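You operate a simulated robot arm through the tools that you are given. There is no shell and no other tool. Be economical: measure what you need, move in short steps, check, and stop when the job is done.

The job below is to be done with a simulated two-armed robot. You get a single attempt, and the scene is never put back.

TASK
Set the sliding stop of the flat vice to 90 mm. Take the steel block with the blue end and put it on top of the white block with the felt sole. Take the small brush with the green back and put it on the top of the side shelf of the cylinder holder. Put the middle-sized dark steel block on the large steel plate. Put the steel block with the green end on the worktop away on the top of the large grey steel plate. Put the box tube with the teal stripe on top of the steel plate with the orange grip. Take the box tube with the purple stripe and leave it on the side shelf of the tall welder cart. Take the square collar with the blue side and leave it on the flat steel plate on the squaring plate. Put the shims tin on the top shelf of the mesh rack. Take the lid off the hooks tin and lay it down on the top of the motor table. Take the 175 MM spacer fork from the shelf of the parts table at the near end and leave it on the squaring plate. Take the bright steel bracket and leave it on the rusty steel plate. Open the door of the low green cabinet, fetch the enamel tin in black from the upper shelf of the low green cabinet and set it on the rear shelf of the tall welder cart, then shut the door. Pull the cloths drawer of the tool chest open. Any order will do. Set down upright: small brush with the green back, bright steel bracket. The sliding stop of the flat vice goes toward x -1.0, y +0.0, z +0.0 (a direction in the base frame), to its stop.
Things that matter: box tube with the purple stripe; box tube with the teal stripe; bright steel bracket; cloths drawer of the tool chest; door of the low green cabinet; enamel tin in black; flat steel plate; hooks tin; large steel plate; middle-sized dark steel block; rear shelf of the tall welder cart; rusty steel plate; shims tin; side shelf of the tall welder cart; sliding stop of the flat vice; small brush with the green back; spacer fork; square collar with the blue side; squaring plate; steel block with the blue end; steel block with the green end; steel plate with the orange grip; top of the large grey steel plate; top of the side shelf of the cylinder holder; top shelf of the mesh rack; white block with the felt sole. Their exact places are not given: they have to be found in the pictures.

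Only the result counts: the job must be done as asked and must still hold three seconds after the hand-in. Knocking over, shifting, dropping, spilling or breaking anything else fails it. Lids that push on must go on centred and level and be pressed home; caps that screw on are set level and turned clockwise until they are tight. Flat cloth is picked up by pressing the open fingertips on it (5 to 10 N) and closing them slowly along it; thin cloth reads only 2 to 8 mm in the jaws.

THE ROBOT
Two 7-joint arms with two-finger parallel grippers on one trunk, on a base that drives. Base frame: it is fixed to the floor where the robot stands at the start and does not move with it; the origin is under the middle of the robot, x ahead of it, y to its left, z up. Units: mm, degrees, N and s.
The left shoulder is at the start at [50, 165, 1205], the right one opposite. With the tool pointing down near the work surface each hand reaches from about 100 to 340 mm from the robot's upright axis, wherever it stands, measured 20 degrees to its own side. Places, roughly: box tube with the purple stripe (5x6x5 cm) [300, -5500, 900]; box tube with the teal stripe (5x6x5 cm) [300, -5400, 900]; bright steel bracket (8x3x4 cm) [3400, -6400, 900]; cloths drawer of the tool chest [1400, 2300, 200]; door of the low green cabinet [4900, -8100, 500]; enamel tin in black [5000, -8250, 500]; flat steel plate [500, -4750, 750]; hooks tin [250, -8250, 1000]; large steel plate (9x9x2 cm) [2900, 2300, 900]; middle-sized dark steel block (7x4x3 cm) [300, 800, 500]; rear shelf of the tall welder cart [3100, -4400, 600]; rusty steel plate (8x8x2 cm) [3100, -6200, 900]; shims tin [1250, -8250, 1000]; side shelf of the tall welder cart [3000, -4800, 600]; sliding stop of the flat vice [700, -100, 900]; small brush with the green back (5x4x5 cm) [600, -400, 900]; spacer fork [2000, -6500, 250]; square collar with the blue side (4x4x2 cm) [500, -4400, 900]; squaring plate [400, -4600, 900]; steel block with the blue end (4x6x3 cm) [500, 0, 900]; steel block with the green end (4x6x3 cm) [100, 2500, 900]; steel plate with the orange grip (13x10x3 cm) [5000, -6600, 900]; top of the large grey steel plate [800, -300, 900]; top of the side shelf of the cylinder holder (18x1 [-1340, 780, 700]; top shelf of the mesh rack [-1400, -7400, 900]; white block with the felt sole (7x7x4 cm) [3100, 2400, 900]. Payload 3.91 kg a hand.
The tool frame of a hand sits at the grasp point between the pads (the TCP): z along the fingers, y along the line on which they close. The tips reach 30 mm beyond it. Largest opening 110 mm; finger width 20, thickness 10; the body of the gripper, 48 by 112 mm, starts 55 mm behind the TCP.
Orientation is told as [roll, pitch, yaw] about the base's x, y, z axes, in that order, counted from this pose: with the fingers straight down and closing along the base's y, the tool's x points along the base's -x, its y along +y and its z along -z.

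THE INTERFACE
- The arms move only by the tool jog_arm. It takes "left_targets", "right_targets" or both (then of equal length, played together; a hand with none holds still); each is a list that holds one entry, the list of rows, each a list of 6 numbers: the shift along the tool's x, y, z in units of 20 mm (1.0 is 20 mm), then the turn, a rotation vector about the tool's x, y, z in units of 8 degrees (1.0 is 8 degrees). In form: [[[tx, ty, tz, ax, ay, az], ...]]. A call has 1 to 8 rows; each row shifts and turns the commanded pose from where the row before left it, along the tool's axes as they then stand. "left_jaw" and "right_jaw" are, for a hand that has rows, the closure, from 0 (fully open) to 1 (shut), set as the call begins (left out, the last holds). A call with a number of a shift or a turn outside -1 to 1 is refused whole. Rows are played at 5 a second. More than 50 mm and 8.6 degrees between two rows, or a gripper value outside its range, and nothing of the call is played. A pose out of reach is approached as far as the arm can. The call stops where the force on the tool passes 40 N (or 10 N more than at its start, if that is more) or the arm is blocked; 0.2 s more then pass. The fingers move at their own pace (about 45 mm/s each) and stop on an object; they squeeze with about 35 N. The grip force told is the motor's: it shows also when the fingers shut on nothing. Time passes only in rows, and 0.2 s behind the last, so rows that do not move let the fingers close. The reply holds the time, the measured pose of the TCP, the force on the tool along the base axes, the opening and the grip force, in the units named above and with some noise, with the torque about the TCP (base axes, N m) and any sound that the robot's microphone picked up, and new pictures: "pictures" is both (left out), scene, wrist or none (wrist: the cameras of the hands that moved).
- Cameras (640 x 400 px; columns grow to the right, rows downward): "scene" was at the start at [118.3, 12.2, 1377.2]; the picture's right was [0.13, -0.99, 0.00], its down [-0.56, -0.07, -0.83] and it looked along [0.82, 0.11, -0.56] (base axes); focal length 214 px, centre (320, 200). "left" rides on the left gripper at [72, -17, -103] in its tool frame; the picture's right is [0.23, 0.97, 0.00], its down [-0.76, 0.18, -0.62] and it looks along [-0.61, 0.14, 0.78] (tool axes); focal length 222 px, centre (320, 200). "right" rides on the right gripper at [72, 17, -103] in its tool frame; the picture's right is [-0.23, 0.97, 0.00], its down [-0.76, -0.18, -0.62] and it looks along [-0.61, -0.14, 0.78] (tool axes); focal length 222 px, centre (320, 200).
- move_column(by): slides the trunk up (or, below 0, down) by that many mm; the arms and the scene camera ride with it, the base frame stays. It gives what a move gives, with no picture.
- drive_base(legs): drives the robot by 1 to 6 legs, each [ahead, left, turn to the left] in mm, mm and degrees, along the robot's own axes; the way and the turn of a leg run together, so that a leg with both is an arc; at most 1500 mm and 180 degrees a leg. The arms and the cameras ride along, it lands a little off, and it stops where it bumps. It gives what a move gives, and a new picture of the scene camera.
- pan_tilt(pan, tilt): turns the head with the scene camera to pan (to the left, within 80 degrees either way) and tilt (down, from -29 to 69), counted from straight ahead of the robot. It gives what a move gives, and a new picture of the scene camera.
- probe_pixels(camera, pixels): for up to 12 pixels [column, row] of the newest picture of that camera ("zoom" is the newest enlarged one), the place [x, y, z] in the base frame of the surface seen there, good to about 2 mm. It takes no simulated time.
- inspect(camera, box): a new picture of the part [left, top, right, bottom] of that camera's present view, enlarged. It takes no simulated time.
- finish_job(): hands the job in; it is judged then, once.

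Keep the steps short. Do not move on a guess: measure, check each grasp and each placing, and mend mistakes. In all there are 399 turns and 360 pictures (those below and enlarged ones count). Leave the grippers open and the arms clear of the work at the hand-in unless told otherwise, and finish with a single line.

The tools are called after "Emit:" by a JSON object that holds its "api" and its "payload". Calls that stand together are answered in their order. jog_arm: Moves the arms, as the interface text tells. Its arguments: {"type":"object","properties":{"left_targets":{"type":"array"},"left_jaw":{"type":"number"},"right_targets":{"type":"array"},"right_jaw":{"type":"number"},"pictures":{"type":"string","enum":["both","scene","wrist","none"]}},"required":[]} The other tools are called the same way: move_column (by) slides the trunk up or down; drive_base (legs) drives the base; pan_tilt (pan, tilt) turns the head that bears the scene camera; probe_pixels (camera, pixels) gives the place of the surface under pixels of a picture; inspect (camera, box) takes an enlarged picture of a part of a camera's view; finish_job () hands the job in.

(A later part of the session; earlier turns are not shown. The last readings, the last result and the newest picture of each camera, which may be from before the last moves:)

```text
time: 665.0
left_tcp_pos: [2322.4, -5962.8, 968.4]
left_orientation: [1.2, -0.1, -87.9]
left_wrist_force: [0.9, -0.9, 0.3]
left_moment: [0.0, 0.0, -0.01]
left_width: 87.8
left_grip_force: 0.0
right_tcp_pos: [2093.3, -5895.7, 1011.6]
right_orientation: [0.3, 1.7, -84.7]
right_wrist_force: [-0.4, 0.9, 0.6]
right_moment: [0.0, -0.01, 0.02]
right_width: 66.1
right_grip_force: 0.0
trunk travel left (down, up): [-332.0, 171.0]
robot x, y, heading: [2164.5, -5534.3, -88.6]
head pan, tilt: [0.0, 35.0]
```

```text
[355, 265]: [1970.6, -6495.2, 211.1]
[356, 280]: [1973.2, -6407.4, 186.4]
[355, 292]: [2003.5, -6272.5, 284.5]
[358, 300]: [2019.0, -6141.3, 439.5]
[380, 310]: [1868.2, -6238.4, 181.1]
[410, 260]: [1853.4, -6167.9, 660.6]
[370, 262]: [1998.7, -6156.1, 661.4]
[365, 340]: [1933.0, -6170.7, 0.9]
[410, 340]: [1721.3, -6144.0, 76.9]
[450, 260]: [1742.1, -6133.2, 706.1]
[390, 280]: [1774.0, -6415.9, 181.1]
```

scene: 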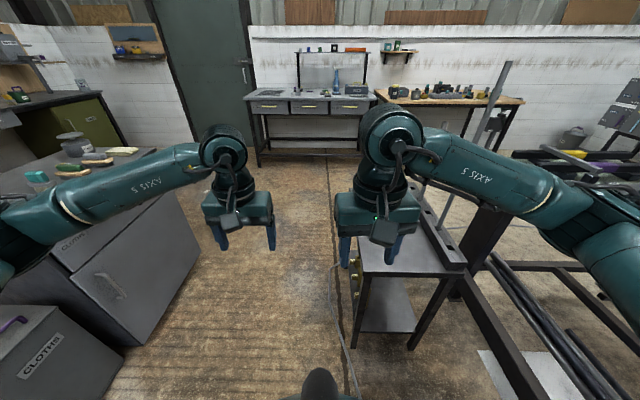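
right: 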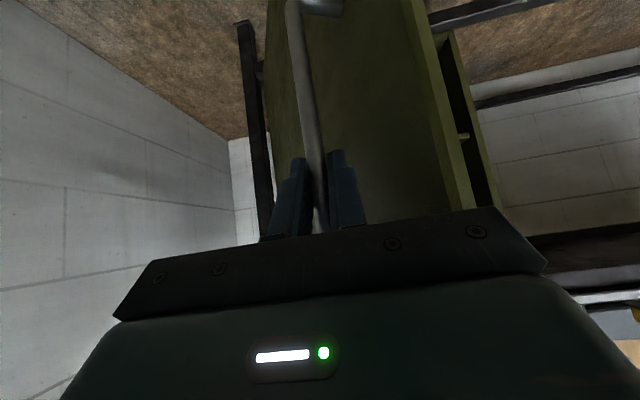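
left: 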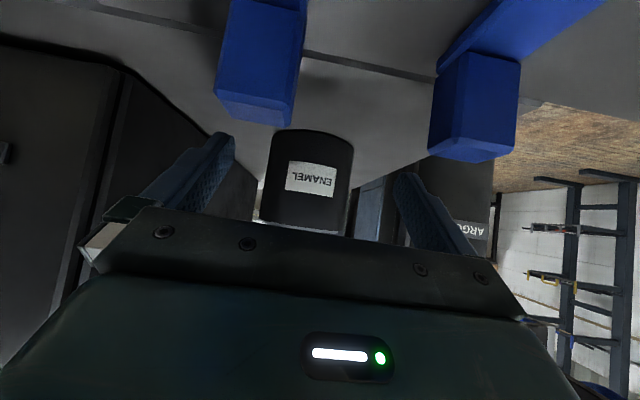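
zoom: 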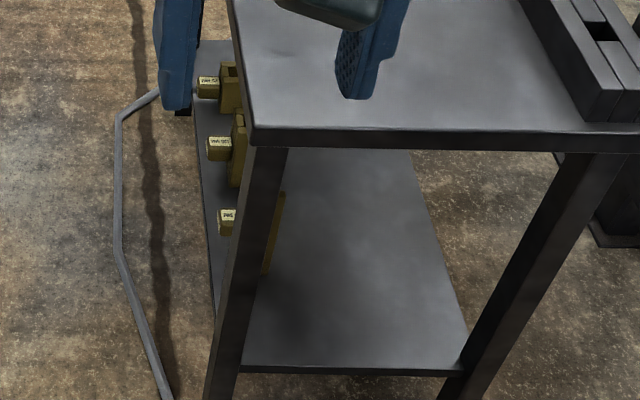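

Three brass spacer forks lie on the lower shelf (z 181), their tags toward the east. I go to the table's east side, face it, and read the tags.

Emit:
{"api": "drive_base", "payload": {"legs": [[0, 300, -1.4], [860, 0, 0], [0, 0, -90]]}}

Emit:
{"api": "pan_tilt", "payload": {"pan": 0, "tilt": 55}}

Emit:
{"api": "inspect", "payload": {"camera": "scene", "box": [220, 120, 420, 280]}}

```text
time: 676.1
left_tcp_pos: [2032.3, -6545.9, 968.8]
left_orientation: [1.0, -0.2, -178.5]
left_wrist_force: [-0.2, -0.6, 0.8]
left_moment: [0.0, 0.01, 0.02]
left_width: 88.1
left_grip_force: 0.1
right_tcp_pos: [2100.5, -6318.3, 1011.3]
right_orientation: [0.2, 1.7, -175.1]
right_wrist_force: [-0.6, 0.1, -0.1]
right_moment: [0.01, 0.01, 0.01]
right_width: 66.3
right_grip_force: 0.0
trunk travel left (down, up): [-332.0, 171.0]
robot x, y, heading: [2460.5, -6393.3, -179.3]
head pan, tilt: [0.0, 35.0]
```

scene: 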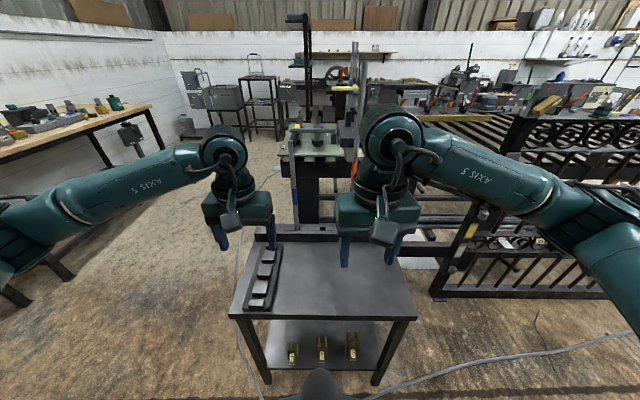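

```text
time: 677.0
left_tcp_pos: [2031.8, -6546.7, 968.5]
left_orientation: [1.2, -0.1, -178.5]
left_wrist_force: [-1.2, -0.1, -0.9]
left_moment: [0.0, -0.02, 0.04]
left_width: 88.0
left_grip_force: 0.1
right_tcp_pos: [2100.9, -6320.1, 1010.4]
right_orientation: [0.3, 1.8, -175.2]
right_wrist_force: [-0.6, -0.8, 1.2]
right_moment: [-0.03, 0.01, -0.01]
right_width: 66.0
right_grip_force: 0.1
trunk travel left (down, up): [-332.0, 171.0]
robot x, y, heading: [2460.2, -6394.3, -179.4]
head pan, tilt: [0.0, 55.0]
```

scene: 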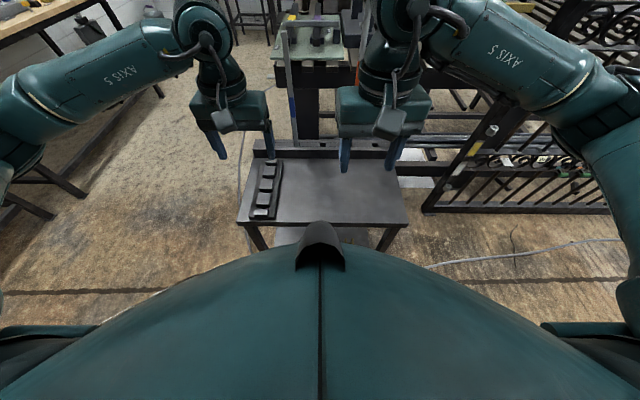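

```text
2.50 times, centred on (320, 200) of scene
```

zoom: 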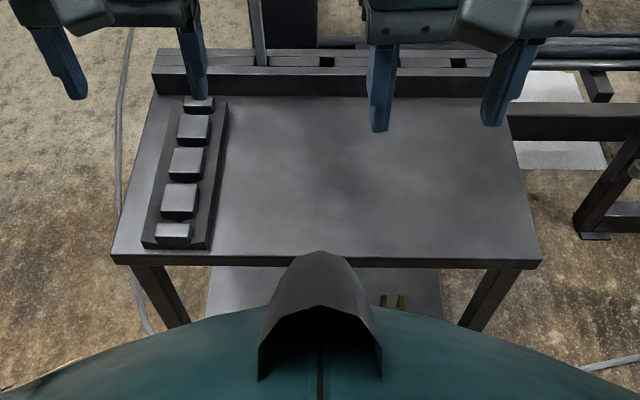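

Emit:
{"api": "pan_tilt", "payload": {"pan": 0, "tilt": 34}}

Emit:
{"api": "inspect", "payload": {"camera": "scene", "box": [270, 320, 380, 388]}}

Emit:
{"api": "probe_pixels", "payload": {"camera": "zoom", "pixels": [[130, 165], [135, 195], [302, 140], [308, 175], [470, 130], [480, 165], [480, 105], [400, 250], [300, 120], [130, 145]]}}

```text
time: 677.8
left_tcp_pos: [2031.8, -6547.3, 966.4]
left_orientation: [1.0, -0.1, -178.5]
left_wrist_force: [0.1, 1.4, 0.6]
left_moment: [0.0, -0.02, 0.0]
left_width: 87.6
left_grip_force: 0.1
right_tcp_pos: [2101.8, -6320.4, 1011.1]
right_orientation: [0.2, 1.7, -175.2]
right_wrist_force: [-0.2, -0.8, -0.5]
right_moment: [-0.01, 0.02, 0.03]
right_width: 66.1
right_grip_force: 0.1
trunk travel left (down, up): [-332.0, 171.0]
robot x, y, heading: [2459.7, -6395.0, -179.3]
head pan, tilt: [0.0, 34.0]
```

scene: 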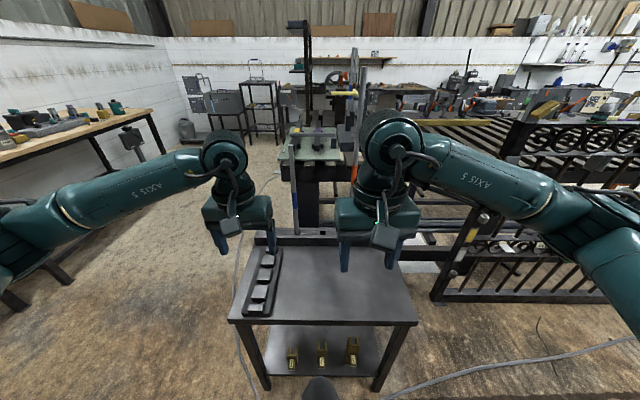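

```text
5.82 times, centred on (325, 354) of scene
```

zoom: 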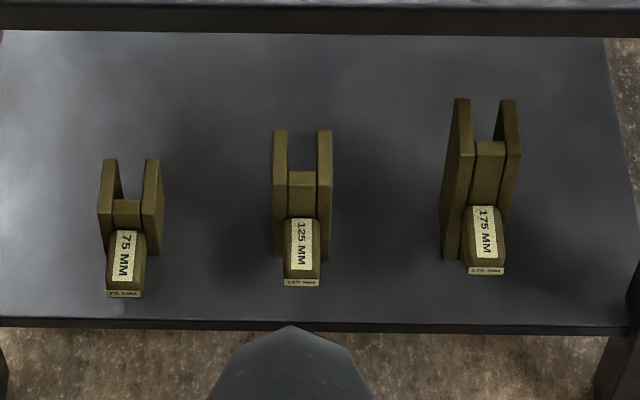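

```text
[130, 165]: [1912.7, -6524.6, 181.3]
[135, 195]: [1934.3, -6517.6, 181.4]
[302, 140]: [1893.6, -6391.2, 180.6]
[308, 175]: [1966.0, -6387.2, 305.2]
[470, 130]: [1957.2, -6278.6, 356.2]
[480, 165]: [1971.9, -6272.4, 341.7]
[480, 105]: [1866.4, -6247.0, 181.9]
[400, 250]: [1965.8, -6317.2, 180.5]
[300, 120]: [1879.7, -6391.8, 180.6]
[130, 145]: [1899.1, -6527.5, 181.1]
```

The 175 MM fork stands at the right end (y≈−6272), 175 mm tall. I probe its shape.

Emit:
{"api": "probe_pixels", "payload": {"camera": "zoom", "pixels": [[487, 230], [487, 260], [488, 270], [488, 155], [488, 190], [452, 240], [460, 110], [509, 110], [515, 180], [447, 200], [475, 250], [500, 240]]}}

```text
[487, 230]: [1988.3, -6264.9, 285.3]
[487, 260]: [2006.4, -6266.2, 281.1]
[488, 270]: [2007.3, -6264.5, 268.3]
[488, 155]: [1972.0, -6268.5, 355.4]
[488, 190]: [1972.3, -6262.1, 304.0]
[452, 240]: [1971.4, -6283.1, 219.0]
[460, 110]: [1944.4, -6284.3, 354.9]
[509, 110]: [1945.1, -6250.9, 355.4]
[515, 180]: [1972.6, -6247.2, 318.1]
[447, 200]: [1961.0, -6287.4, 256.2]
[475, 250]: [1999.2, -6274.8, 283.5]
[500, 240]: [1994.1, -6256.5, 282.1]
```

I'll take the fork by its two side plates (43 mm wide) with the right hand leaned 45°. I retract the left hand, lean the right one, and lower the trunk.

Emit:
{"api": "jog_arm", "payload": {"left_targets": [[[1, 0, 0, 0, 0, 0], [1, 0, 0, 0, 0, 0], [1, 0, 0, 0, 0, 0], [1, 0, 0, 0, 0, 0], [1, 0, 0, 0, 0, 0], [1, 0, 0, 0, 0, 0], [1, 0, 0, 0, 0, 0], [0, 0, 0, 0, 0, 0]]], "right_targets": [[[0, 0, 0, 0, 0, 0.5], [0, 0, 0, 0, -1, 0], [0, 0, 0, 0, -1, 0], [0, 0, 0, 0, -1, 0], [0, 0, 0, 0, -1, 0], [0, 0, 0, 0, -1, 0], [0, 0, 0, 0, -0.85, 0], [0.707, 0.3, 0.707, 0, 0, 0]]], "right_jaw": 0.3, "pictures": "none"}}

Emit:
{"api": "move_column", "payload": {"by": -325}}

Emit:
{"api": "jog_arm", "payload": {"right_targets": [[[0.707, 0, 0.707, 0, 0, 0], [0.707, 0, 0.707, 0, 0, 0], [0.707, 0, 0.707, 0, 0, 0], [0.707, 0, 0.707, 0, 0, 0], [0.707, 0, 0.707, 0, 0, 0], [0.707, 0, 0.707, 0, 0, 0], [0.707, 0, 0.707, 0, 0, 0], [0.707, 0, 0.707, 0, 0, 0]]], "pictures": "none"}}

Emit:
{"api": "jog_arm", "payload": {"right_targets": [[[0.707, 0, 0.707, 0, 0, 0], [0.707, 0, 0.707, 0, 0, 0], [0.707, 0, 0.707, 0, 0, 0], [0.707, 0, 0.707, 0, 0, 0], [0.707, 0, 0.707, 0, 0, 0], [0.707, 0, 0.707, 0, 0, 0], [0.707, 0, 0.707, 0, 0, 0], [0.707, 0, 0.707, 0, 0, 0]]], "pictures": "wrist"}}

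```text
time: 679.6
left_tcp_pos: [2171.4, -6541.8, 969.1]
left_orientation: [1.1, -0.1, -178.4]
left_wrist_force: [-0.2, -0.5, 0.5]
left_moment: [0.04, 0.01, 0.03]
left_width: 87.8
left_grip_force: 0.1
right_tcp_pos: [2101.9, -6324.1, 991.7]
right_orientation: [0.2, -45.1, -179.4]
right_wrist_force: [-0.7, 0.2, 0.8]
right_moment: [0.02, 0.0, -0.01]
right_width: 77.1
right_grip_force: 0.0
trunk travel left (down, up): [-332.0, 171.0]
robot x, y, heading: [2457.6, -6393.7, -179.5]
head pan, tilt: [0.0, 34.0]
```

```text
time: 682.8
left_tcp_pos: [2171.7, -6543.0, 644.7]
left_orientation: [1.0, -0.1, -178.5]
left_wrist_force: [-0.1, 0.0, 0.2]
left_moment: [0.03, 0.02, -0.01]
left_width: 88.0
left_grip_force: 0.2
right_tcp_pos: [2100.7, -6324.2, 665.6]
right_orientation: [0.2, -45.1, -179.3]
right_wrist_force: [-0.1, -1.6, -0.6]
right_moment: [0.0, -0.02, -0.01]
right_width: 76.9
right_grip_force: 0.0
trunk travel left (down, up): [-7.0, 496.0]
robot x, y, heading: [2461.1, -6394.8, -179.0]
head pan, tilt: [0.0, 34.0]
```

```text
time: 684.1
left_tcp_pos: [2171.6, -6542.5, 643.0]
left_orientation: [1.1, -0.1, -178.5]
left_wrist_force: [0.3, -0.2, -0.2]
left_moment: [0.0, -0.01, 0.02]
left_width: 87.8
left_grip_force: 0.0
right_tcp_pos: [2102.8, -6326.3, 562.2]
right_orientation: [0.6, -45.7, -179.1]
right_wrist_force: [-0.8, 4.7, 16.1]
right_moment: [-0.2, -2.29, 0.67]
right_width: 77.0
right_grip_force: 0.0
trunk travel left (down, up): [-7.0, 496.0]
robot x, y, heading: [2460.8, -6393.1, -179.1]
head pan, tilt: [0.0, 34.0]
stopped in row 6 (right hand): the force on the tool passed its limit at 74 N (the readings are from after the stop); the commanded pose is now the measured one
```

```text
time: 684.4
left_tcp_pos: [2171.6, -6542.7, 643.6]
left_orientation: [1.0, 0.0, -178.5]
left_wrist_force: [0.0, 1.5, -0.9]
left_moment: [0.01, -0.03, 0.02]
left_width: 88.2
left_grip_force: 0.0
right_tcp_pos: [2102.3, -6326.5, 563.6]
right_orientation: [0.8, -46.0, -179.1]
right_wrist_force: [0.9, 6.8, 21.1]
right_moment: [-0.23, -2.97, 0.9]
right_width: 77.0
right_grip_force: 0.0
trunk travel left (down, up): [-7.0, 496.0]
robot x, y, heading: [2458.3, -6391.8, -179.3]
head pan, tilt: [0.0, 34.0]
stopped in row 1 (right hand): the force on the tool passed its limit at 77 N (the readings are from after the stop); the commanded pose is now the measured one
```

right: 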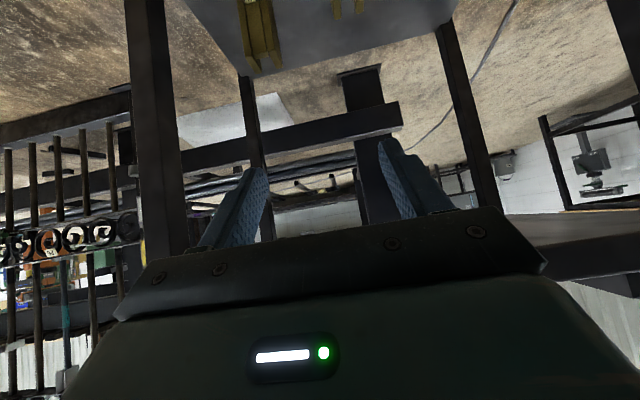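

The hand's camera touched the robot's own base cover, I think. I back the base away 150 mm and extend the hand further out before lowering.

Emit:
{"api": "jog_arm", "payload": {"right_targets": [[[-0.707, 0, -0.707, 0, 0, 0], [-0.707, 0, -0.707, 0, 0, 0], [-0.707, 0, -0.707, 0, 0, 0]]], "pictures": "none"}}

Emit:
{"api": "drive_base", "payload": {"legs": [[-180, 0, 0]]}}

Emit:
{"api": "jog_arm", "payload": {"right_targets": [[[-0.707, 0, 0.707, 0, 0, 0], [-0.707, 0, 0.707, 0, 0, 0], [-0.707, 0.5, 0.707, 0, 0, 0], [-0.707, 0.5, 0.707, 0, 0, 0], [-0.707, 0.5, 0.707, 0, 0, 0], [-0.707, 0.5, 0.707, 0, 0, 0], [-0.707, 0, 0.707, 0, 0, 0], [0.707, 0, 0.707, 0, 0, 0]]], "pictures": "none"}}

Emit:
{"api": "jog_arm", "payload": {"right_targets": [[[0.707, 0, 0.707, 0, 0, 0], [0.707, 0, 0.707, 0, 0, 0], [0.707, 0, 0.707, 0, 0, 0], [0.707, 0, 0.707, 0, 0, 0], [0.707, 0, 0.707, 0, 0, 0], [0.707, 0, 0.707, 0, 0, 0], [0.707, 0, 0.707, 0, 0, 0], [0.707, 0, 0.707, 0, 0, 0]]], "pictures": "wrist"}}

```text
time: 685.2
left_tcp_pos: [2171.7, -6543.0, 643.9]
left_orientation: [1.2, -0.1, -178.5]
left_wrist_force: [-0.2, 0.0, 0.0]
left_moment: [0.0, -0.01, 0.0]
left_width: 88.0
left_grip_force: 0.0
right_tcp_pos: [2103.7, -6326.7, 620.4]
right_orientation: [0.6, -45.8, -179.0]
right_wrist_force: [-0.5, 1.0, -0.3]
right_moment: [0.01, 0.02, 0.05]
right_width: 77.0
right_grip_force: 0.2
trunk travel left (down, up): [-7.0, 496.0]
robot x, y, heading: [2457.6, -6392.9, -179.4]
head pan, tilt: [0.0, 34.0]
```

```text
time: 686.7
left_tcp_pos: [2347.2, -6541.8, 644.1]
left_orientation: [1.0, -0.1, -178.4]
left_wrist_force: [-0.7, -0.5, 0.4]
left_moment: [-0.03, -0.01, 0.03]
left_width: 87.9
left_grip_force: 0.0
right_tcp_pos: [2278.3, -6324.8, 621.7]
right_orientation: [0.5, -45.7, -179.1]
right_wrist_force: [0.2, 0.7, -0.7]
right_moment: [-0.01, 0.02, 0.01]
right_width: 76.9
right_grip_force: 0.0
trunk travel left (down, up): [-7.0, 496.0]
robot x, y, heading: [2635.3, -6393.7, -179.0]
head pan, tilt: [0.0, 34.0]
```

scene: 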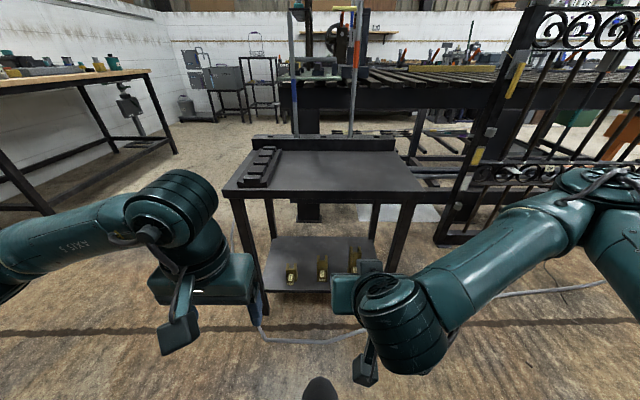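

```text
time: 688.5
left_tcp_pos: [2348.6, -6540.2, 643.4]
left_orientation: [1.0, -0.1, -178.4]
left_wrist_force: [-0.3, 0.1, -0.9]
left_moment: [-0.01, 0.02, 0.01]
left_width: 88.0
left_grip_force: 0.0
right_tcp_pos: [2140.7, -6369.1, 605.6]
right_orientation: [0.7, -45.8, -179.1]
right_wrist_force: [0.4, 0.7, 0.7]
right_moment: [0.0, 0.0, 0.0]
right_width: 76.7
right_grip_force: 0.0
trunk travel left (down, up): [-7.0, 496.0]
robot x, y, heading: [2633.0, -6390.5, -179.2]
head pan, tilt: [0.0, 34.0]
```

```text
time: 690.3
left_tcp_pos: [2346.3, -6542.0, 643.8]
left_orientation: [1.1, 0.0, -178.3]
left_wrist_force: [-0.3, -0.4, 0.4]
left_moment: [0.0, -0.02, 0.03]
left_width: 88.1
left_grip_force: 0.1
right_tcp_pos: [2138.2, -6370.9, 443.1]
right_orientation: [0.6, -45.9, -179.0]
right_wrist_force: [0.7, 0.2, 0.0]
right_moment: [-0.01, 0.0, -0.01]
right_width: 76.8
right_grip_force: 0.0
trunk travel left (down, up): [-7.0, 496.0]
robot x, y, heading: [2629.2, -6388.1, -179.1]
head pan, tilt: [0.0, 34.0]
```

right: 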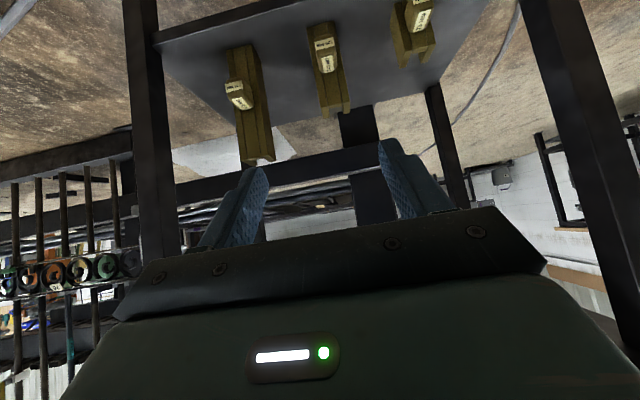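

I strafe the base 104 mm right to line up with the 175 MM fork and lower the hand further.

Emit:
{"api": "drive_base", "payload": {"legs": [[0, -104, 0]]}}

Emit:
{"api": "jog_arm", "payload": {"right_targets": [[[0.707, 0, 0.707, 0, 0, 0], [0.707, 0, 0.707, 0, 0, 0], [0.707, 0, 0.707, 0, 0, 0], [0.707, 0, 0.707, 0, 0, 0], [0.707, 0, 0.707, 0, 0, 0], [0.707, 0, 0.707, 0, 0, 0], [0.707, 0, 0.707, 0, 0, 0]]], "pictures": "wrist"}}

```text
time: 691.9
left_tcp_pos: [2346.3, -6436.3, 641.9]
left_orientation: [1.1, -0.1, -178.5]
left_wrist_force: [0.2, -0.1, 0.6]
left_moment: [0.01, -0.01, -0.01]
left_width: 88.3
left_grip_force: 0.0
right_tcp_pos: [2135.9, -6264.5, 442.8]
right_orientation: [0.7, -45.8, -179.0]
right_wrist_force: [-0.9, -1.1, 0.0]
right_moment: [-0.01, 0.01, 0.0]
right_width: 77.1
right_grip_force: 0.0
trunk travel left (down, up): [-7.0, 496.0]
robot x, y, heading: [2632.2, -6287.6, -179.0]
head pan, tilt: [0.0, 34.0]
```

scene: 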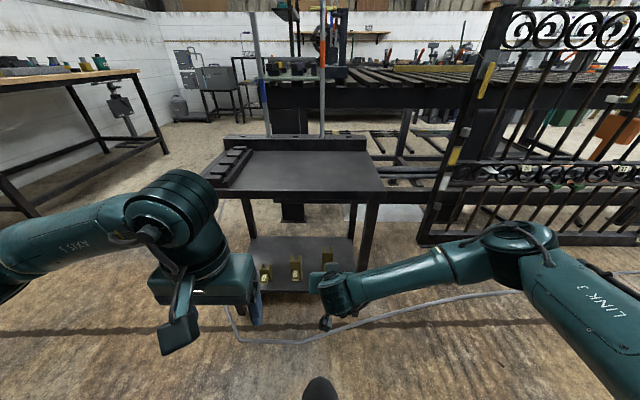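

```text
time: 693.5
left_tcp_pos: [2346.2, -6437.6, 643.0]
left_orientation: [1.1, -0.1, -178.5]
left_wrist_force: [0.4, 0.3, 0.2]
left_moment: [-0.02, -0.02, 0.01]
left_width: 87.8
left_grip_force: 0.1
right_tcp_pos: [2133.5, -6266.7, 304.0]
right_orientation: [0.8, -45.8, -179.1]
right_wrist_force: [0.5, 0.4, 0.0]
right_moment: [-0.01, 0.03, -0.01]
right_width: 77.0
right_grip_force: 0.1
trunk travel left (down, up): [-7.0, 496.0]
robot x, y, heading: [2634.6, -6289.0, -179.4]
head pan, tilt: [0.0, 34.0]
```

right: 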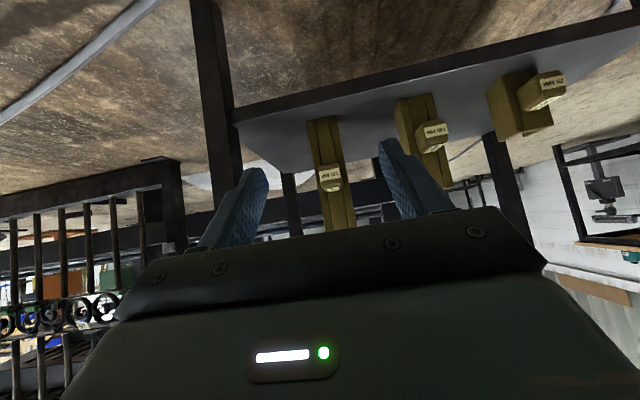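

Emit:
{"api": "drive_base", "payload": {"legs": [[115, 0, 0]]}}

Emit:
{"api": "inspect", "payload": {"camera": "right", "box": [200, 60, 480, 260]}}

Emit:
{"api": "probe_pixels", "payload": {"camera": "zoom", "pixels": [[250, 150], [310, 150], [290, 250], [250, 200], [320, 210], [280, 330]]}}

```text
time: 694.7
left_tcp_pos: [2228.8, -6438.4, 643.4]
left_orientation: [1.2, -0.1, -178.4]
left_wrist_force: [0.4, -0.1, 0.1]
left_moment: [0.01, 0.01, 0.01]
left_width: 88.0
left_grip_force: 0.0
right_tcp_pos: [2018.3, -6267.9, 301.9]
right_orientation: [0.6, -45.8, -178.9]
right_wrist_force: [0.1, 0.5, -0.3]
right_moment: [-0.05, 0.04, 0.02]
right_width: 77.0
right_grip_force: 0.2
trunk travel left (down, up): [-7.0, 496.0]
robot x, y, heading: [2519.6, -6294.5, -179.0]
head pan, tilt: [0.0, 34.0]
```

scene: 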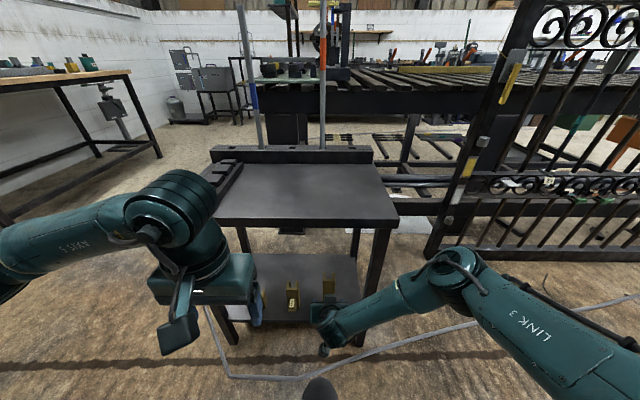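

```text
2.00 times, centred on (340, 160) of right
```

zoom: 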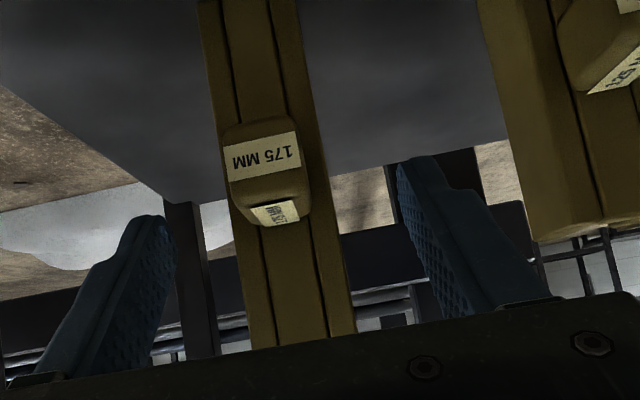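

```text
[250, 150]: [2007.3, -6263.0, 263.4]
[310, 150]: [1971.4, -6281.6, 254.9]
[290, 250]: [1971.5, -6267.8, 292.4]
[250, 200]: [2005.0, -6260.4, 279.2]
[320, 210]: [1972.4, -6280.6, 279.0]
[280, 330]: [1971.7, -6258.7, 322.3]
```

Emit:
{"api": "jog_arm", "payload": {"right_targets": [[[-0.697, 0, 0.717, 0, 0, 0], [-0.697, 0, 0.717, 0, 0, 0], [-0.66, 0, 0.68, 0, 0, 0]]], "pictures": "none"}}

Emit:
{"api": "jog_arm", "payload": {"right_targets": [[[0, 0, 0, 0, 0, 0], [0, 0, 0, 0, 0, 0], [0, 0, 0, 0, 0, 0], [0, 0, 0, 0, 0, 0], [-0.36, 0, -0.35, 0, 0, 0], [-0.36, 0, -0.35, 0, 0, 0], [-0.36, 0, -0.35, 0, 0, 0]]], "right_jaw": 1, "pictures": "wrist"}}

```text
time: 695.5
left_tcp_pos: [2229.5, -6438.4, 643.4]
left_orientation: [1.1, -0.1, -178.5]
left_wrist_force: [0.4, -0.4, 0.0]
left_moment: [0.04, 0.02, 0.03]
left_width: 88.0
left_grip_force: 0.1
right_tcp_pos: [1958.7, -6269.8, 301.6]
right_orientation: [0.7, -45.9, -179.0]
right_wrist_force: [0.3, -0.1, -0.2]
right_moment: [0.03, 0.01, 0.03]
right_width: 77.2
right_grip_force: 0.0
trunk travel left (down, up): [-7.0, 496.0]
robot x, y, heading: [2518.1, -6287.6, -179.5]
head pan, tilt: [0.0, 34.0]
```

```text
time: 697.1
left_tcp_pos: [2229.0, -6439.7, 642.6]
left_orientation: [1.1, 0.0, -178.5]
left_wrist_force: [0.1, 0.3, 0.2]
left_moment: [0.02, 0.01, -0.02]
left_width: 88.0
left_grip_force: 0.1
right_tcp_pos: [1958.1, -6271.3, 332.6]
right_orientation: [0.7, -45.7, -179.1]
right_wrist_force: [0.0, 0.1, -5.6]
right_moment: [-0.01, -0.03, 0.01]
right_width: 41.9
right_grip_force: 35.3
trunk travel left (down, up): [-7.0, 496.0]
robot x, y, heading: [2517.4, -6286.3, -179.3]
head pan, tilt: [0.0, 34.0]
```

right: 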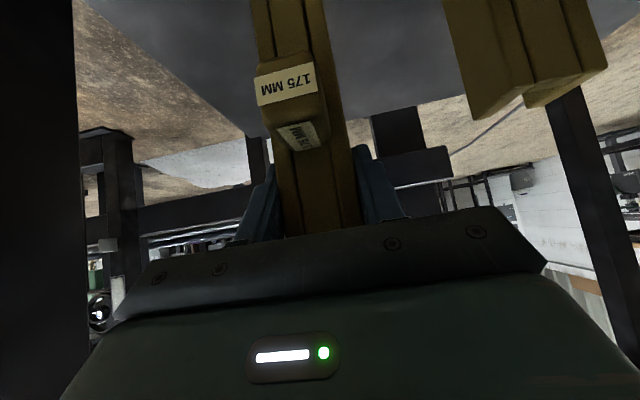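

The fork is held (5.6 N; bottom 120 mm below TCP). I back straight out and raise.

Emit:
{"api": "drive_base", "payload": {"legs": [[-300, 0, 0]]}}

Emit:
{"api": "move_column", "payload": {"by": 420}}

Emit:
{"api": "jog_arm", "payload": {"right_targets": [[[-0.7, 0, -0.7, 0, 0, 0], [-0.7, 0, -0.7, 0, 0, 0], [-0.7, 0, -0.7, 0, 0, 0], [-0.7, 0, -0.7, 0, 0, 0], [-0.7, 0, -0.7, 0, 0, 0], [-0.7, 0, -0.7, 0, 0, 0], [-0.7, 0, -0.7, 0, 0, 0], [-0.7, 0, -0.7, 0, 0, 0]]], "pictures": "none"}}

Emit:
{"api": "drive_base", "payload": {"legs": [[0, 850, 0], [1000, 0, 0]]}}

Emit:
{"api": "pan_tilt", "payload": {"pan": 25, "tilt": 18}}

```text
time: 698.9
left_tcp_pos: [2464.1, -6439.6, 643.8]
left_orientation: [1.0, -0.1, -178.1]
left_wrist_force: [0.1, -0.4, -0.6]
left_moment: [0.0, 0.0, -0.03]
left_width: 87.9
left_grip_force: 0.0
right_tcp_pos: [2194.7, -6272.5, 330.2]
right_orientation: [0.9, -45.4, -178.7]
right_wrist_force: [-0.1, 1.3, -6.3]
right_moment: [-0.04, 0.02, 0.0]
right_width: 42.1
right_grip_force: 35.0
trunk travel left (down, up): [-7.0, 496.0]
robot x, y, heading: [2750.6, -6290.1, -179.0]
head pan, tilt: [0.0, 34.0]
stopped in leg 1: the robot was blocked; the commanded pose is now the measured one
```

scene: 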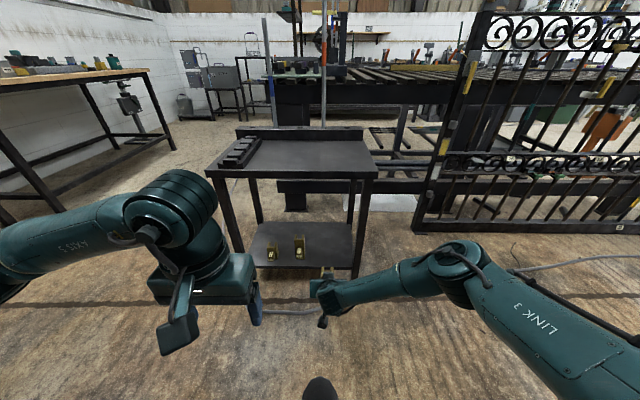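

```text
refused: 420 is not a number from -400 to 400
```

```text
time: 700.7
left_tcp_pos: [2464.1, -6438.1, 643.3]
left_orientation: [1.1, 0.0, -178.1]
left_wrist_force: [-0.2, 0.1, 0.4]
left_moment: [0.02, 0.0, 0.02]
left_width: 88.1
left_grip_force: 0.0
right_tcp_pos: [2196.1, -6271.5, 492.8]
right_orientation: [0.7, -45.6, -178.8]
right_wrist_force: [-0.1, 1.1, -6.2]
right_moment: [0.02, -0.02, -0.01]
right_width: 41.9
right_grip_force: 35.1
trunk travel left (down, up): [-7.0, 496.0]
robot x, y, heading: [2749.6, -6284.8, -179.2]
head pan, tilt: [0.0, 34.0]
```

```text
time: 713.4
left_tcp_pos: [1467.3, -7286.4, 644.0]
left_orientation: [1.1, 0.0, -179.5]
left_wrist_force: [-0.5, 0.0, 0.2]
left_moment: [0.02, -0.02, 0.0]
left_width: 88.2
left_grip_force: 0.0
right_tcp_pos: [1202.9, -7112.7, 489.4]
right_orientation: [0.8, -45.6, -179.9]
right_wrist_force: [1.0, 0.3, -5.6]
right_moment: [0.02, -0.03, 0.01]
right_width: 41.9
right_grip_force: 34.5
trunk travel left (down, up): [-7.0, 496.0]
robot x, y, heading: [1757.1, -7139.7, 180.1]
head pan, tilt: [0.0, 34.0]
```

scene: 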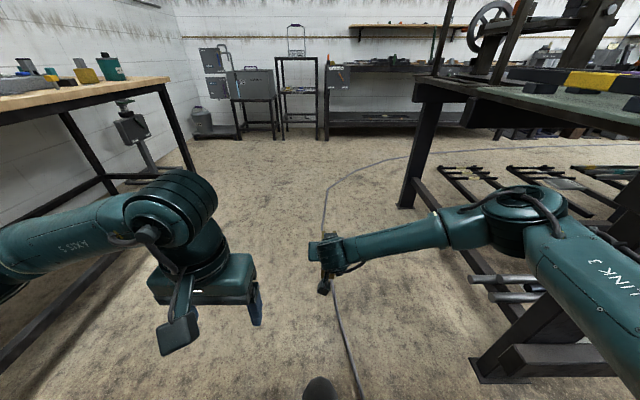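

```text
time: 714.3
left_tcp_pos: [1465.9, -7286.8, 643.0]
left_orientation: [1.2, -0.1, -179.4]
left_wrist_force: [-0.2, -0.2, -0.5]
left_moment: [-0.01, 0.02, 0.0]
left_width: 88.1
left_grip_force: 0.1
right_tcp_pos: [1202.1, -7113.0, 490.6]
right_orientation: [0.8, -45.6, -180.0]
right_wrist_force: [-0.2, 1.0, -5.5]
right_moment: [0.0, -0.01, -0.05]
right_width: 41.7
right_grip_force: 35.2
trunk travel left (down, up): [-7.0, 496.0]
robot x, y, heading: [1755.1, -7139.9, 179.7]
head pan, tilt: [25.0, 18.0]
```

scene: 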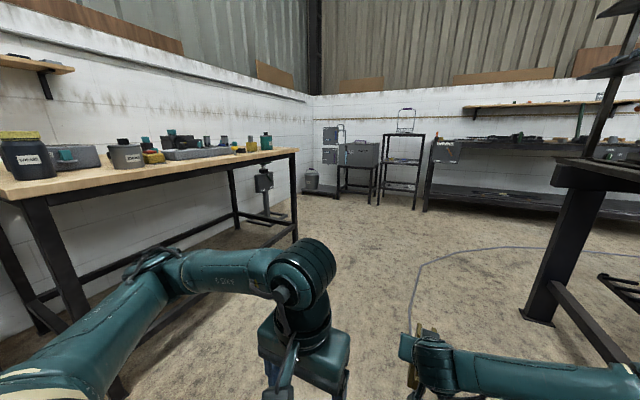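

I raise the trunk (400 mm), then turn to face the wooden bench with the tins.

Emit:
{"api": "move_column", "payload": {"by": 400}}

Emit:
{"api": "drive_base", "payload": {"legs": [[650, 0, 0], [0, 0, 90]]}}

Emit:
{"api": "pan_tilt", "payload": {"pan": 5, "tilt": 30}}

```text
time: 718.1
left_tcp_pos: [1466.3, -7285.9, 1043.5]
left_orientation: [1.2, -0.1, -179.5]
left_wrist_force: [-0.3, 0.5, -0.5]
left_moment: [0.03, -0.01, -0.01]
left_width: 88.0
left_grip_force: 0.1
right_tcp_pos: [1203.2, -7113.3, 888.9]
right_orientation: [0.8, -45.5, -179.8]
right_wrist_force: [0.7, -0.6, -6.2]
right_moment: [0.02, -0.03, 0.0]
right_width: 41.8
right_grip_force: 35.2
trunk travel left (down, up): [-407.0, 96.0]
robot x, y, heading: [1758.1, -7142.0, 179.8]
head pan, tilt: [25.0, 18.0]
```

```text
time: 725.5
left_tcp_pos: [1263.0, -7427.0, 1044.0]
left_orientation: [1.1, -0.1, -89.6]
left_wrist_force: [0.8, 0.4, -0.3]
left_moment: [-0.01, 0.0, -0.01]
left_width: 87.9
left_grip_force: 0.0
right_tcp_pos: [1091.2, -7691.1, 890.9]
right_orientation: [0.8, -45.5, -90.0]
right_wrist_force: [-0.4, 0.3, -5.4]
right_moment: [0.02, 0.03, -0.02]
right_width: 41.7
right_grip_force: 34.7
trunk travel left (down, up): [-407.0, 96.0]
robot x, y, heading: [1119.1, -7135.0, -90.1]
head pan, tilt: [25.0, 18.0]
```

scene: 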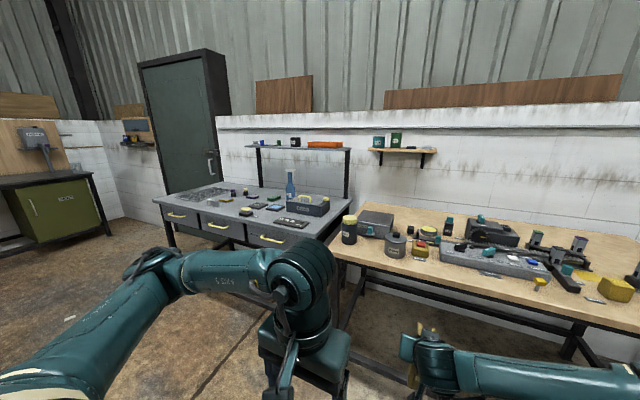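

```text
time: 726.3
left_tcp_pos: [1264.0, -7427.9, 1043.5]
left_orientation: [1.1, -0.1, -89.6]
left_wrist_force: [-0.5, -0.1, 0.2]
left_moment: [0.01, 0.02, -0.01]
left_width: 88.0
left_grip_force: 0.0
right_tcp_pos: [1091.3, -7691.6, 890.3]
right_orientation: [0.9, -45.5, -90.1]
right_wrist_force: [-0.5, -0.3, -6.5]
right_moment: [0.01, -0.01, -0.03]
right_width: 41.9
right_grip_force: 35.1
trunk travel left (down, up): [-407.0, 96.0]
robot x, y, heading: [1120.8, -7139.3, -90.3]
head pan, tilt: [5.0, 30.0]
```

scene: 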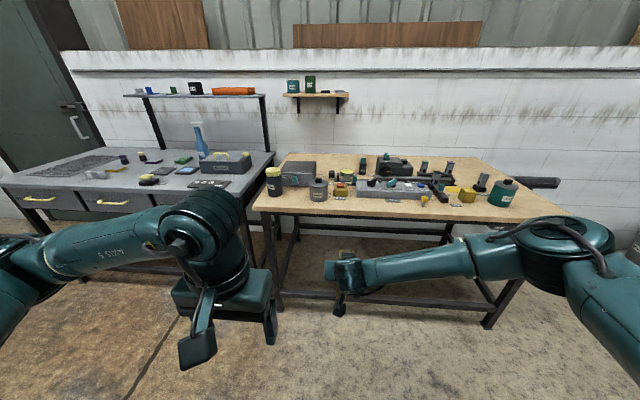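

Emit:
{"api": "inspect", "payload": {"camera": "scene", "box": [250, 145, 410, 225]}}

Emit:
{"api": "inspect", "payload": {"camera": "scene", "box": [400, 145, 560, 225]}}

Emit:
{"api": "probe_pixels", "payload": {"camera": "scene", "pixels": [[274, 175], [318, 188], [318, 180], [318, 200], [340, 190], [502, 190], [506, 182], [503, 203], [275, 195], [300, 220], [450, 190], [310, 205]]}}

```text
4.00 times, centred on (330, 185) of scene
```

zoom: 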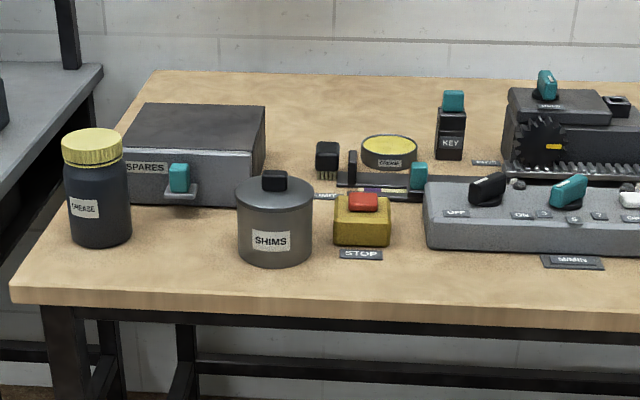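

```text
4.00 times, centred on (480, 185) of scene
```

zoom: 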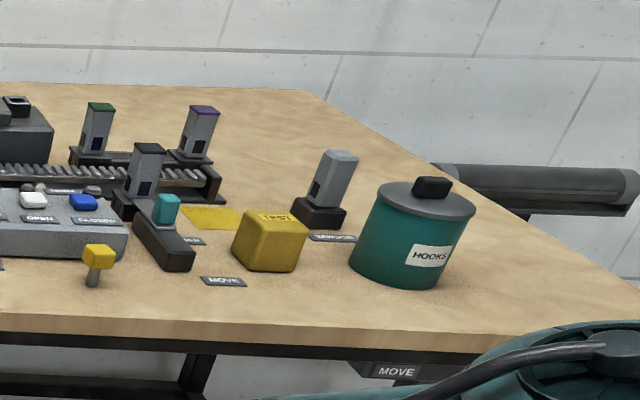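

```text
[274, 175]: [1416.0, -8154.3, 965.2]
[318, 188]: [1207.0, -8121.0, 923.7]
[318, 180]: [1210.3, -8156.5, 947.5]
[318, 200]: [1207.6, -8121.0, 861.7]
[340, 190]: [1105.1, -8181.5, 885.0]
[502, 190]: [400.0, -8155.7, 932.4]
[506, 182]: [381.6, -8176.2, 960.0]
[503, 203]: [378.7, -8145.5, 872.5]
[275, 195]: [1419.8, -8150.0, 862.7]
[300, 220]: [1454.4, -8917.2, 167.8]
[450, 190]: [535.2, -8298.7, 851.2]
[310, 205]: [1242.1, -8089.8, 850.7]
```

Both tins are on this bench: SHIMS at about (1207, −8165) and HOOKS at about (385, −8190); the bench carries the motor rig, so it is the motor table. I tuck the right hand (fork) up and back, extend the left, and drive up.

Emit:
{"api": "jog_arm", "payload": {"left_targets": [[[-1, 0, 0, 0, 0, 0], [-1, 0, 0, 0, 0, 0], [-1, 0, 0, 0, 0, 0], [-1, 0, 0, 0, 0, 0], [-1, 0, 0, 0, 0, 0], [-1, 0, 0, 0, 0, 0], [-1, 0, 0, 0, 0, 0], [-1, 0, 0, 0, 0, 0]]], "right_targets": [[[0, 0, -1, 0, 0, 0], [0, 0, -1, 0, 0, 0], [0, 0, -1, 0, 0, 0], [0, 0, -1, 0, 0, 0], [0, 0, -1, 0, 0, 0], [0, 0, -1, 0, 0, 0], [0, 0, -1, 0, 0, 0], [0, 0, -1, 0, 0, 0]]], "left_jaw": 0.07, "pictures": "none"}}

Emit:
{"api": "jog_arm", "payload": {"left_targets": [[[-1, 0, 0, 0, 0, 0], [-1, 0, 0, 0, 0, 0], [0, 0, 0, 0, 0, 0], [0, 0, 0, 0, 0, 0], [0, 0, 0, 0, 0, 0]]], "right_targets": [[[-0.7, 0, -0.7, 0, 0, 0], [-0.7, 0, -0.7, 0, 0, 0], [-0.7, 0, -0.7, 0, 0, 0], [-0.7, 0, -0.7, 0, 0, 0], [-0.7, 0, -0.7, 0, 0, 0]]], "pictures": "none"}}

Emit:
{"api": "drive_base", "payload": {"legs": [[490, -57, 0]]}}

Emit:
{"api": "inspect", "payload": {"camera": "left", "box": [100, 0, 540, 275]}}

```text
time: 728.1
left_tcp_pos: [1265.2, -7586.2, 1043.5]
left_orientation: [1.1, -0.1, -89.5]
left_wrist_force: [0.2, 0.6, -0.3]
left_moment: [0.03, 0.0, -0.01]
left_width: 102.2
left_grip_force: 0.1
right_tcp_pos: [1088.7, -7577.8, 1002.8]
right_orientation: [0.8, -45.6, -90.0]
right_wrist_force: [0.2, 0.4, -6.0]
right_moment: [0.02, 0.0, 0.01]
right_width: 42.0
right_grip_force: 34.8
trunk travel left (down, up): [-407.0, 96.0]
robot x, y, heading: [1118.4, -7139.2, -90.3]
head pan, tilt: [5.0, 30.0]
```

```text
time: 729.3
left_tcp_pos: [1267.1, -7626.2, 1043.3]
left_orientation: [1.1, -0.2, -89.5]
left_wrist_force: [-0.5, 0.3, 0.5]
left_moment: [-0.02, 0.05, 0.0]
left_width: 102.3
left_grip_force: 0.0
right_tcp_pos: [1087.2, -7576.0, 1102.1]
right_orientation: [0.9, -45.7, -89.9]
right_wrist_force: [0.0, 0.8, -6.4]
right_moment: [0.02, -0.03, -0.03]
right_width: 42.0
right_grip_force: 34.8
trunk travel left (down, up): [-407.0, 96.0]
robot x, y, heading: [1121.2, -7138.4, -90.2]
head pan, tilt: [5.0, 30.0]
```

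```text
time: 732.2
left_tcp_pos: [1204.5, -8114.9, 1042.6]
left_orientation: [1.1, -0.1, -89.7]
left_wrist_force: [0.2, 0.0, -0.4]
left_moment: [0.0, 0.02, 0.03]
left_width: 102.3
left_grip_force: 0.1
right_tcp_pos: [1026.9, -8063.4, 1100.2]
right_orientation: [0.9, -45.5, -90.3]
right_wrist_force: [-0.9, -0.1, -6.5]
right_moment: [0.0, 0.0, -0.03]
right_width: 41.8
right_grip_force: 34.8
trunk travel left (down, up): [-407.0, 96.0]
robot x, y, heading: [1059.9, -7625.4, -90.7]
head pan, tilt: [5.0, 30.0]
```

scene: 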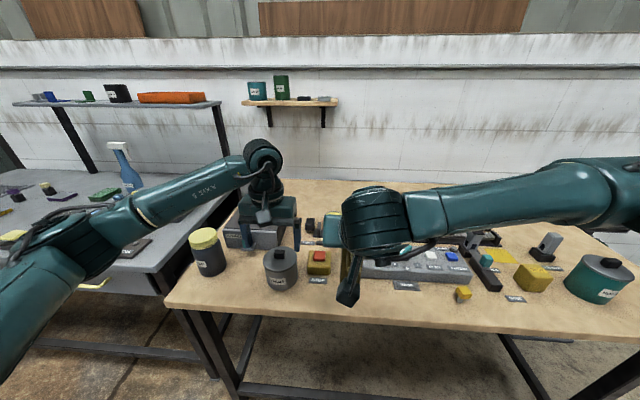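

```text
1.45 times, centred on (320, 138) of left
```

zoom: 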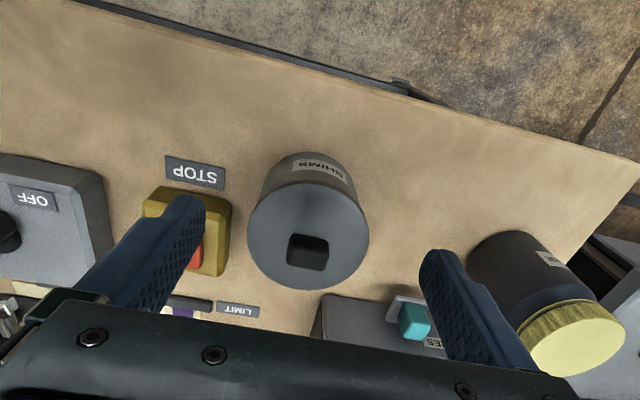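

I measure the shims lid rim and the stop box beside it.

Emit:
{"api": "probe_pixels", "payload": {"camera": "zoom", "pixels": [[253, 240], [363, 240], [308, 195], [308, 285], [308, 240], [225, 230], [160, 220], [225, 265], [330, 320], [415, 320], [308, 160]]}}

```text
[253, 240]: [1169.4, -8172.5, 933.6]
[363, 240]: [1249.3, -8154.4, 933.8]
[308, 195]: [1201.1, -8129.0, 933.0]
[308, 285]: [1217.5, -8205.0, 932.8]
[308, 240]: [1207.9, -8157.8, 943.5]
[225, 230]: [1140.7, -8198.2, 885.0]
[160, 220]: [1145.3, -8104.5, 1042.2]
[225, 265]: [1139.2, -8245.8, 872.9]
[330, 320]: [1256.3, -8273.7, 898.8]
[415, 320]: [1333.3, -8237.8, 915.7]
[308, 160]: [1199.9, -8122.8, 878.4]
```

Lid centre (1209, −8166), Ø≈84. I go over it and down to TCP z 910, then close.

Emit:
{"api": "jog_arm", "payload": {"left_targets": [[[-0.85, 0.22, 0, 0, 0, 0], [-0.85, 0, 0, 0, 0, 0], [-0.85, 0, 0, 0, 0, 0], [0, 0, 1, 0, 0, 0], [0, 0, 1, 0, 0, 0], [0, 0, 1, 0, 0, 0]]], "pictures": "wrist"}}

```text
time: 733.6
left_tcp_pos: [1210.1, -8165.2, 982.4]
left_orientation: [1.0, -0.2, -89.8]
left_wrist_force: [-0.4, 0.3, 0.0]
left_moment: [0.02, -0.01, -0.01]
left_width: 102.6
left_grip_force: 0.1
right_tcp_pos: [1026.8, -8064.1, 1100.2]
right_orientation: [0.8, -45.5, -90.2]
right_wrist_force: [0.1, -0.1, -6.2]
right_moment: [0.03, -0.04, 0.02]
right_width: 41.5
right_grip_force: 34.4
trunk travel left (down, up): [-407.0, 96.0]
robot x, y, heading: [1058.5, -7623.5, -90.6]
head pan, tilt: [5.0, 30.0]
```

left: 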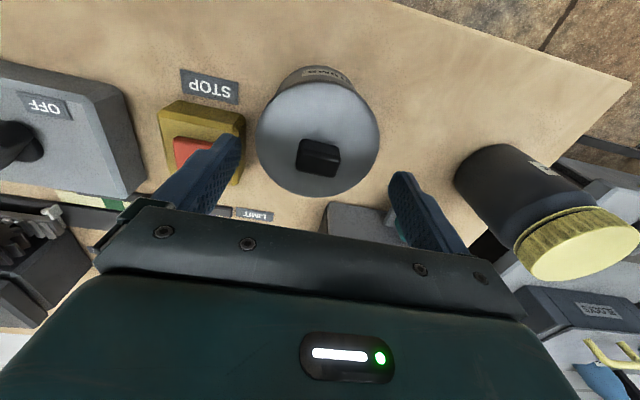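

Emit:
{"api": "jog_arm", "payload": {"left_targets": [[[0, 0, 1, 0, 0, 0], [0, 0, 1, 0, 0, 0], [0, 0, 1, 0, 0, 0], [0, 0, 0.6, 0, 0, 0]]], "pictures": "none"}}

Emit:
{"api": "jog_arm", "payload": {"left_targets": [[[0, 0, 0, 0, 0, 0], [0, 0, 0, 0, 0, 0], [0, 0, 0, 0, 0, 0], [0, 0, -0.5, 0, 0, 0], [0, 0, -1, 0, 0, 0], [0, 0, -1, 0, 0, 0], [0, 0, -1, 0, 0, 0]]], "left_jaw": 1, "pictures": "wrist"}}

```text
time: 734.6
left_tcp_pos: [1211.8, -8167.1, 909.2]
left_orientation: [1.1, 0.0, -89.7]
left_wrist_force: [-1.1, 0.8, 0.8]
left_moment: [0.02, -0.04, -0.02]
left_width: 102.3
left_grip_force: 0.1
right_tcp_pos: [1026.0, -8063.2, 1101.1]
right_orientation: [0.9, -45.5, -90.2]
right_wrist_force: [-0.5, -0.5, -5.4]
right_moment: [-0.01, -0.02, 0.0]
right_width: 41.7
right_grip_force: 35.3
trunk travel left (down, up): [-407.0, 96.0]
robot x, y, heading: [1062.6, -7624.1, -90.5]
head pan, tilt: [5.0, 30.0]
```

```text
time: 736.2
left_tcp_pos: [1210.4, -8166.0, 982.7]
left_orientation: [1.1, 0.0, -89.8]
left_wrist_force: [-0.3, 0.3, -1.4]
left_moment: [-0.01, -0.01, 0.01]
left_width: 92.0
left_grip_force: 35.1
right_tcp_pos: [1025.3, -8064.4, 1100.7]
right_orientation: [0.8, -45.6, -90.2]
right_wrist_force: [0.5, 0.5, -5.9]
right_moment: [0.04, 0.0, 0.04]
right_width: 41.9
right_grip_force: 35.0
trunk travel left (down, up): [-407.0, 96.0]
robot x, y, heading: [1056.6, -7625.6, -90.7]
head pan, tilt: [5.0, 30.0]
```

left: 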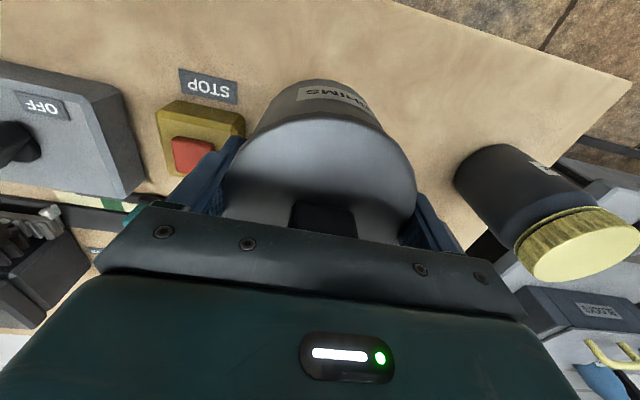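

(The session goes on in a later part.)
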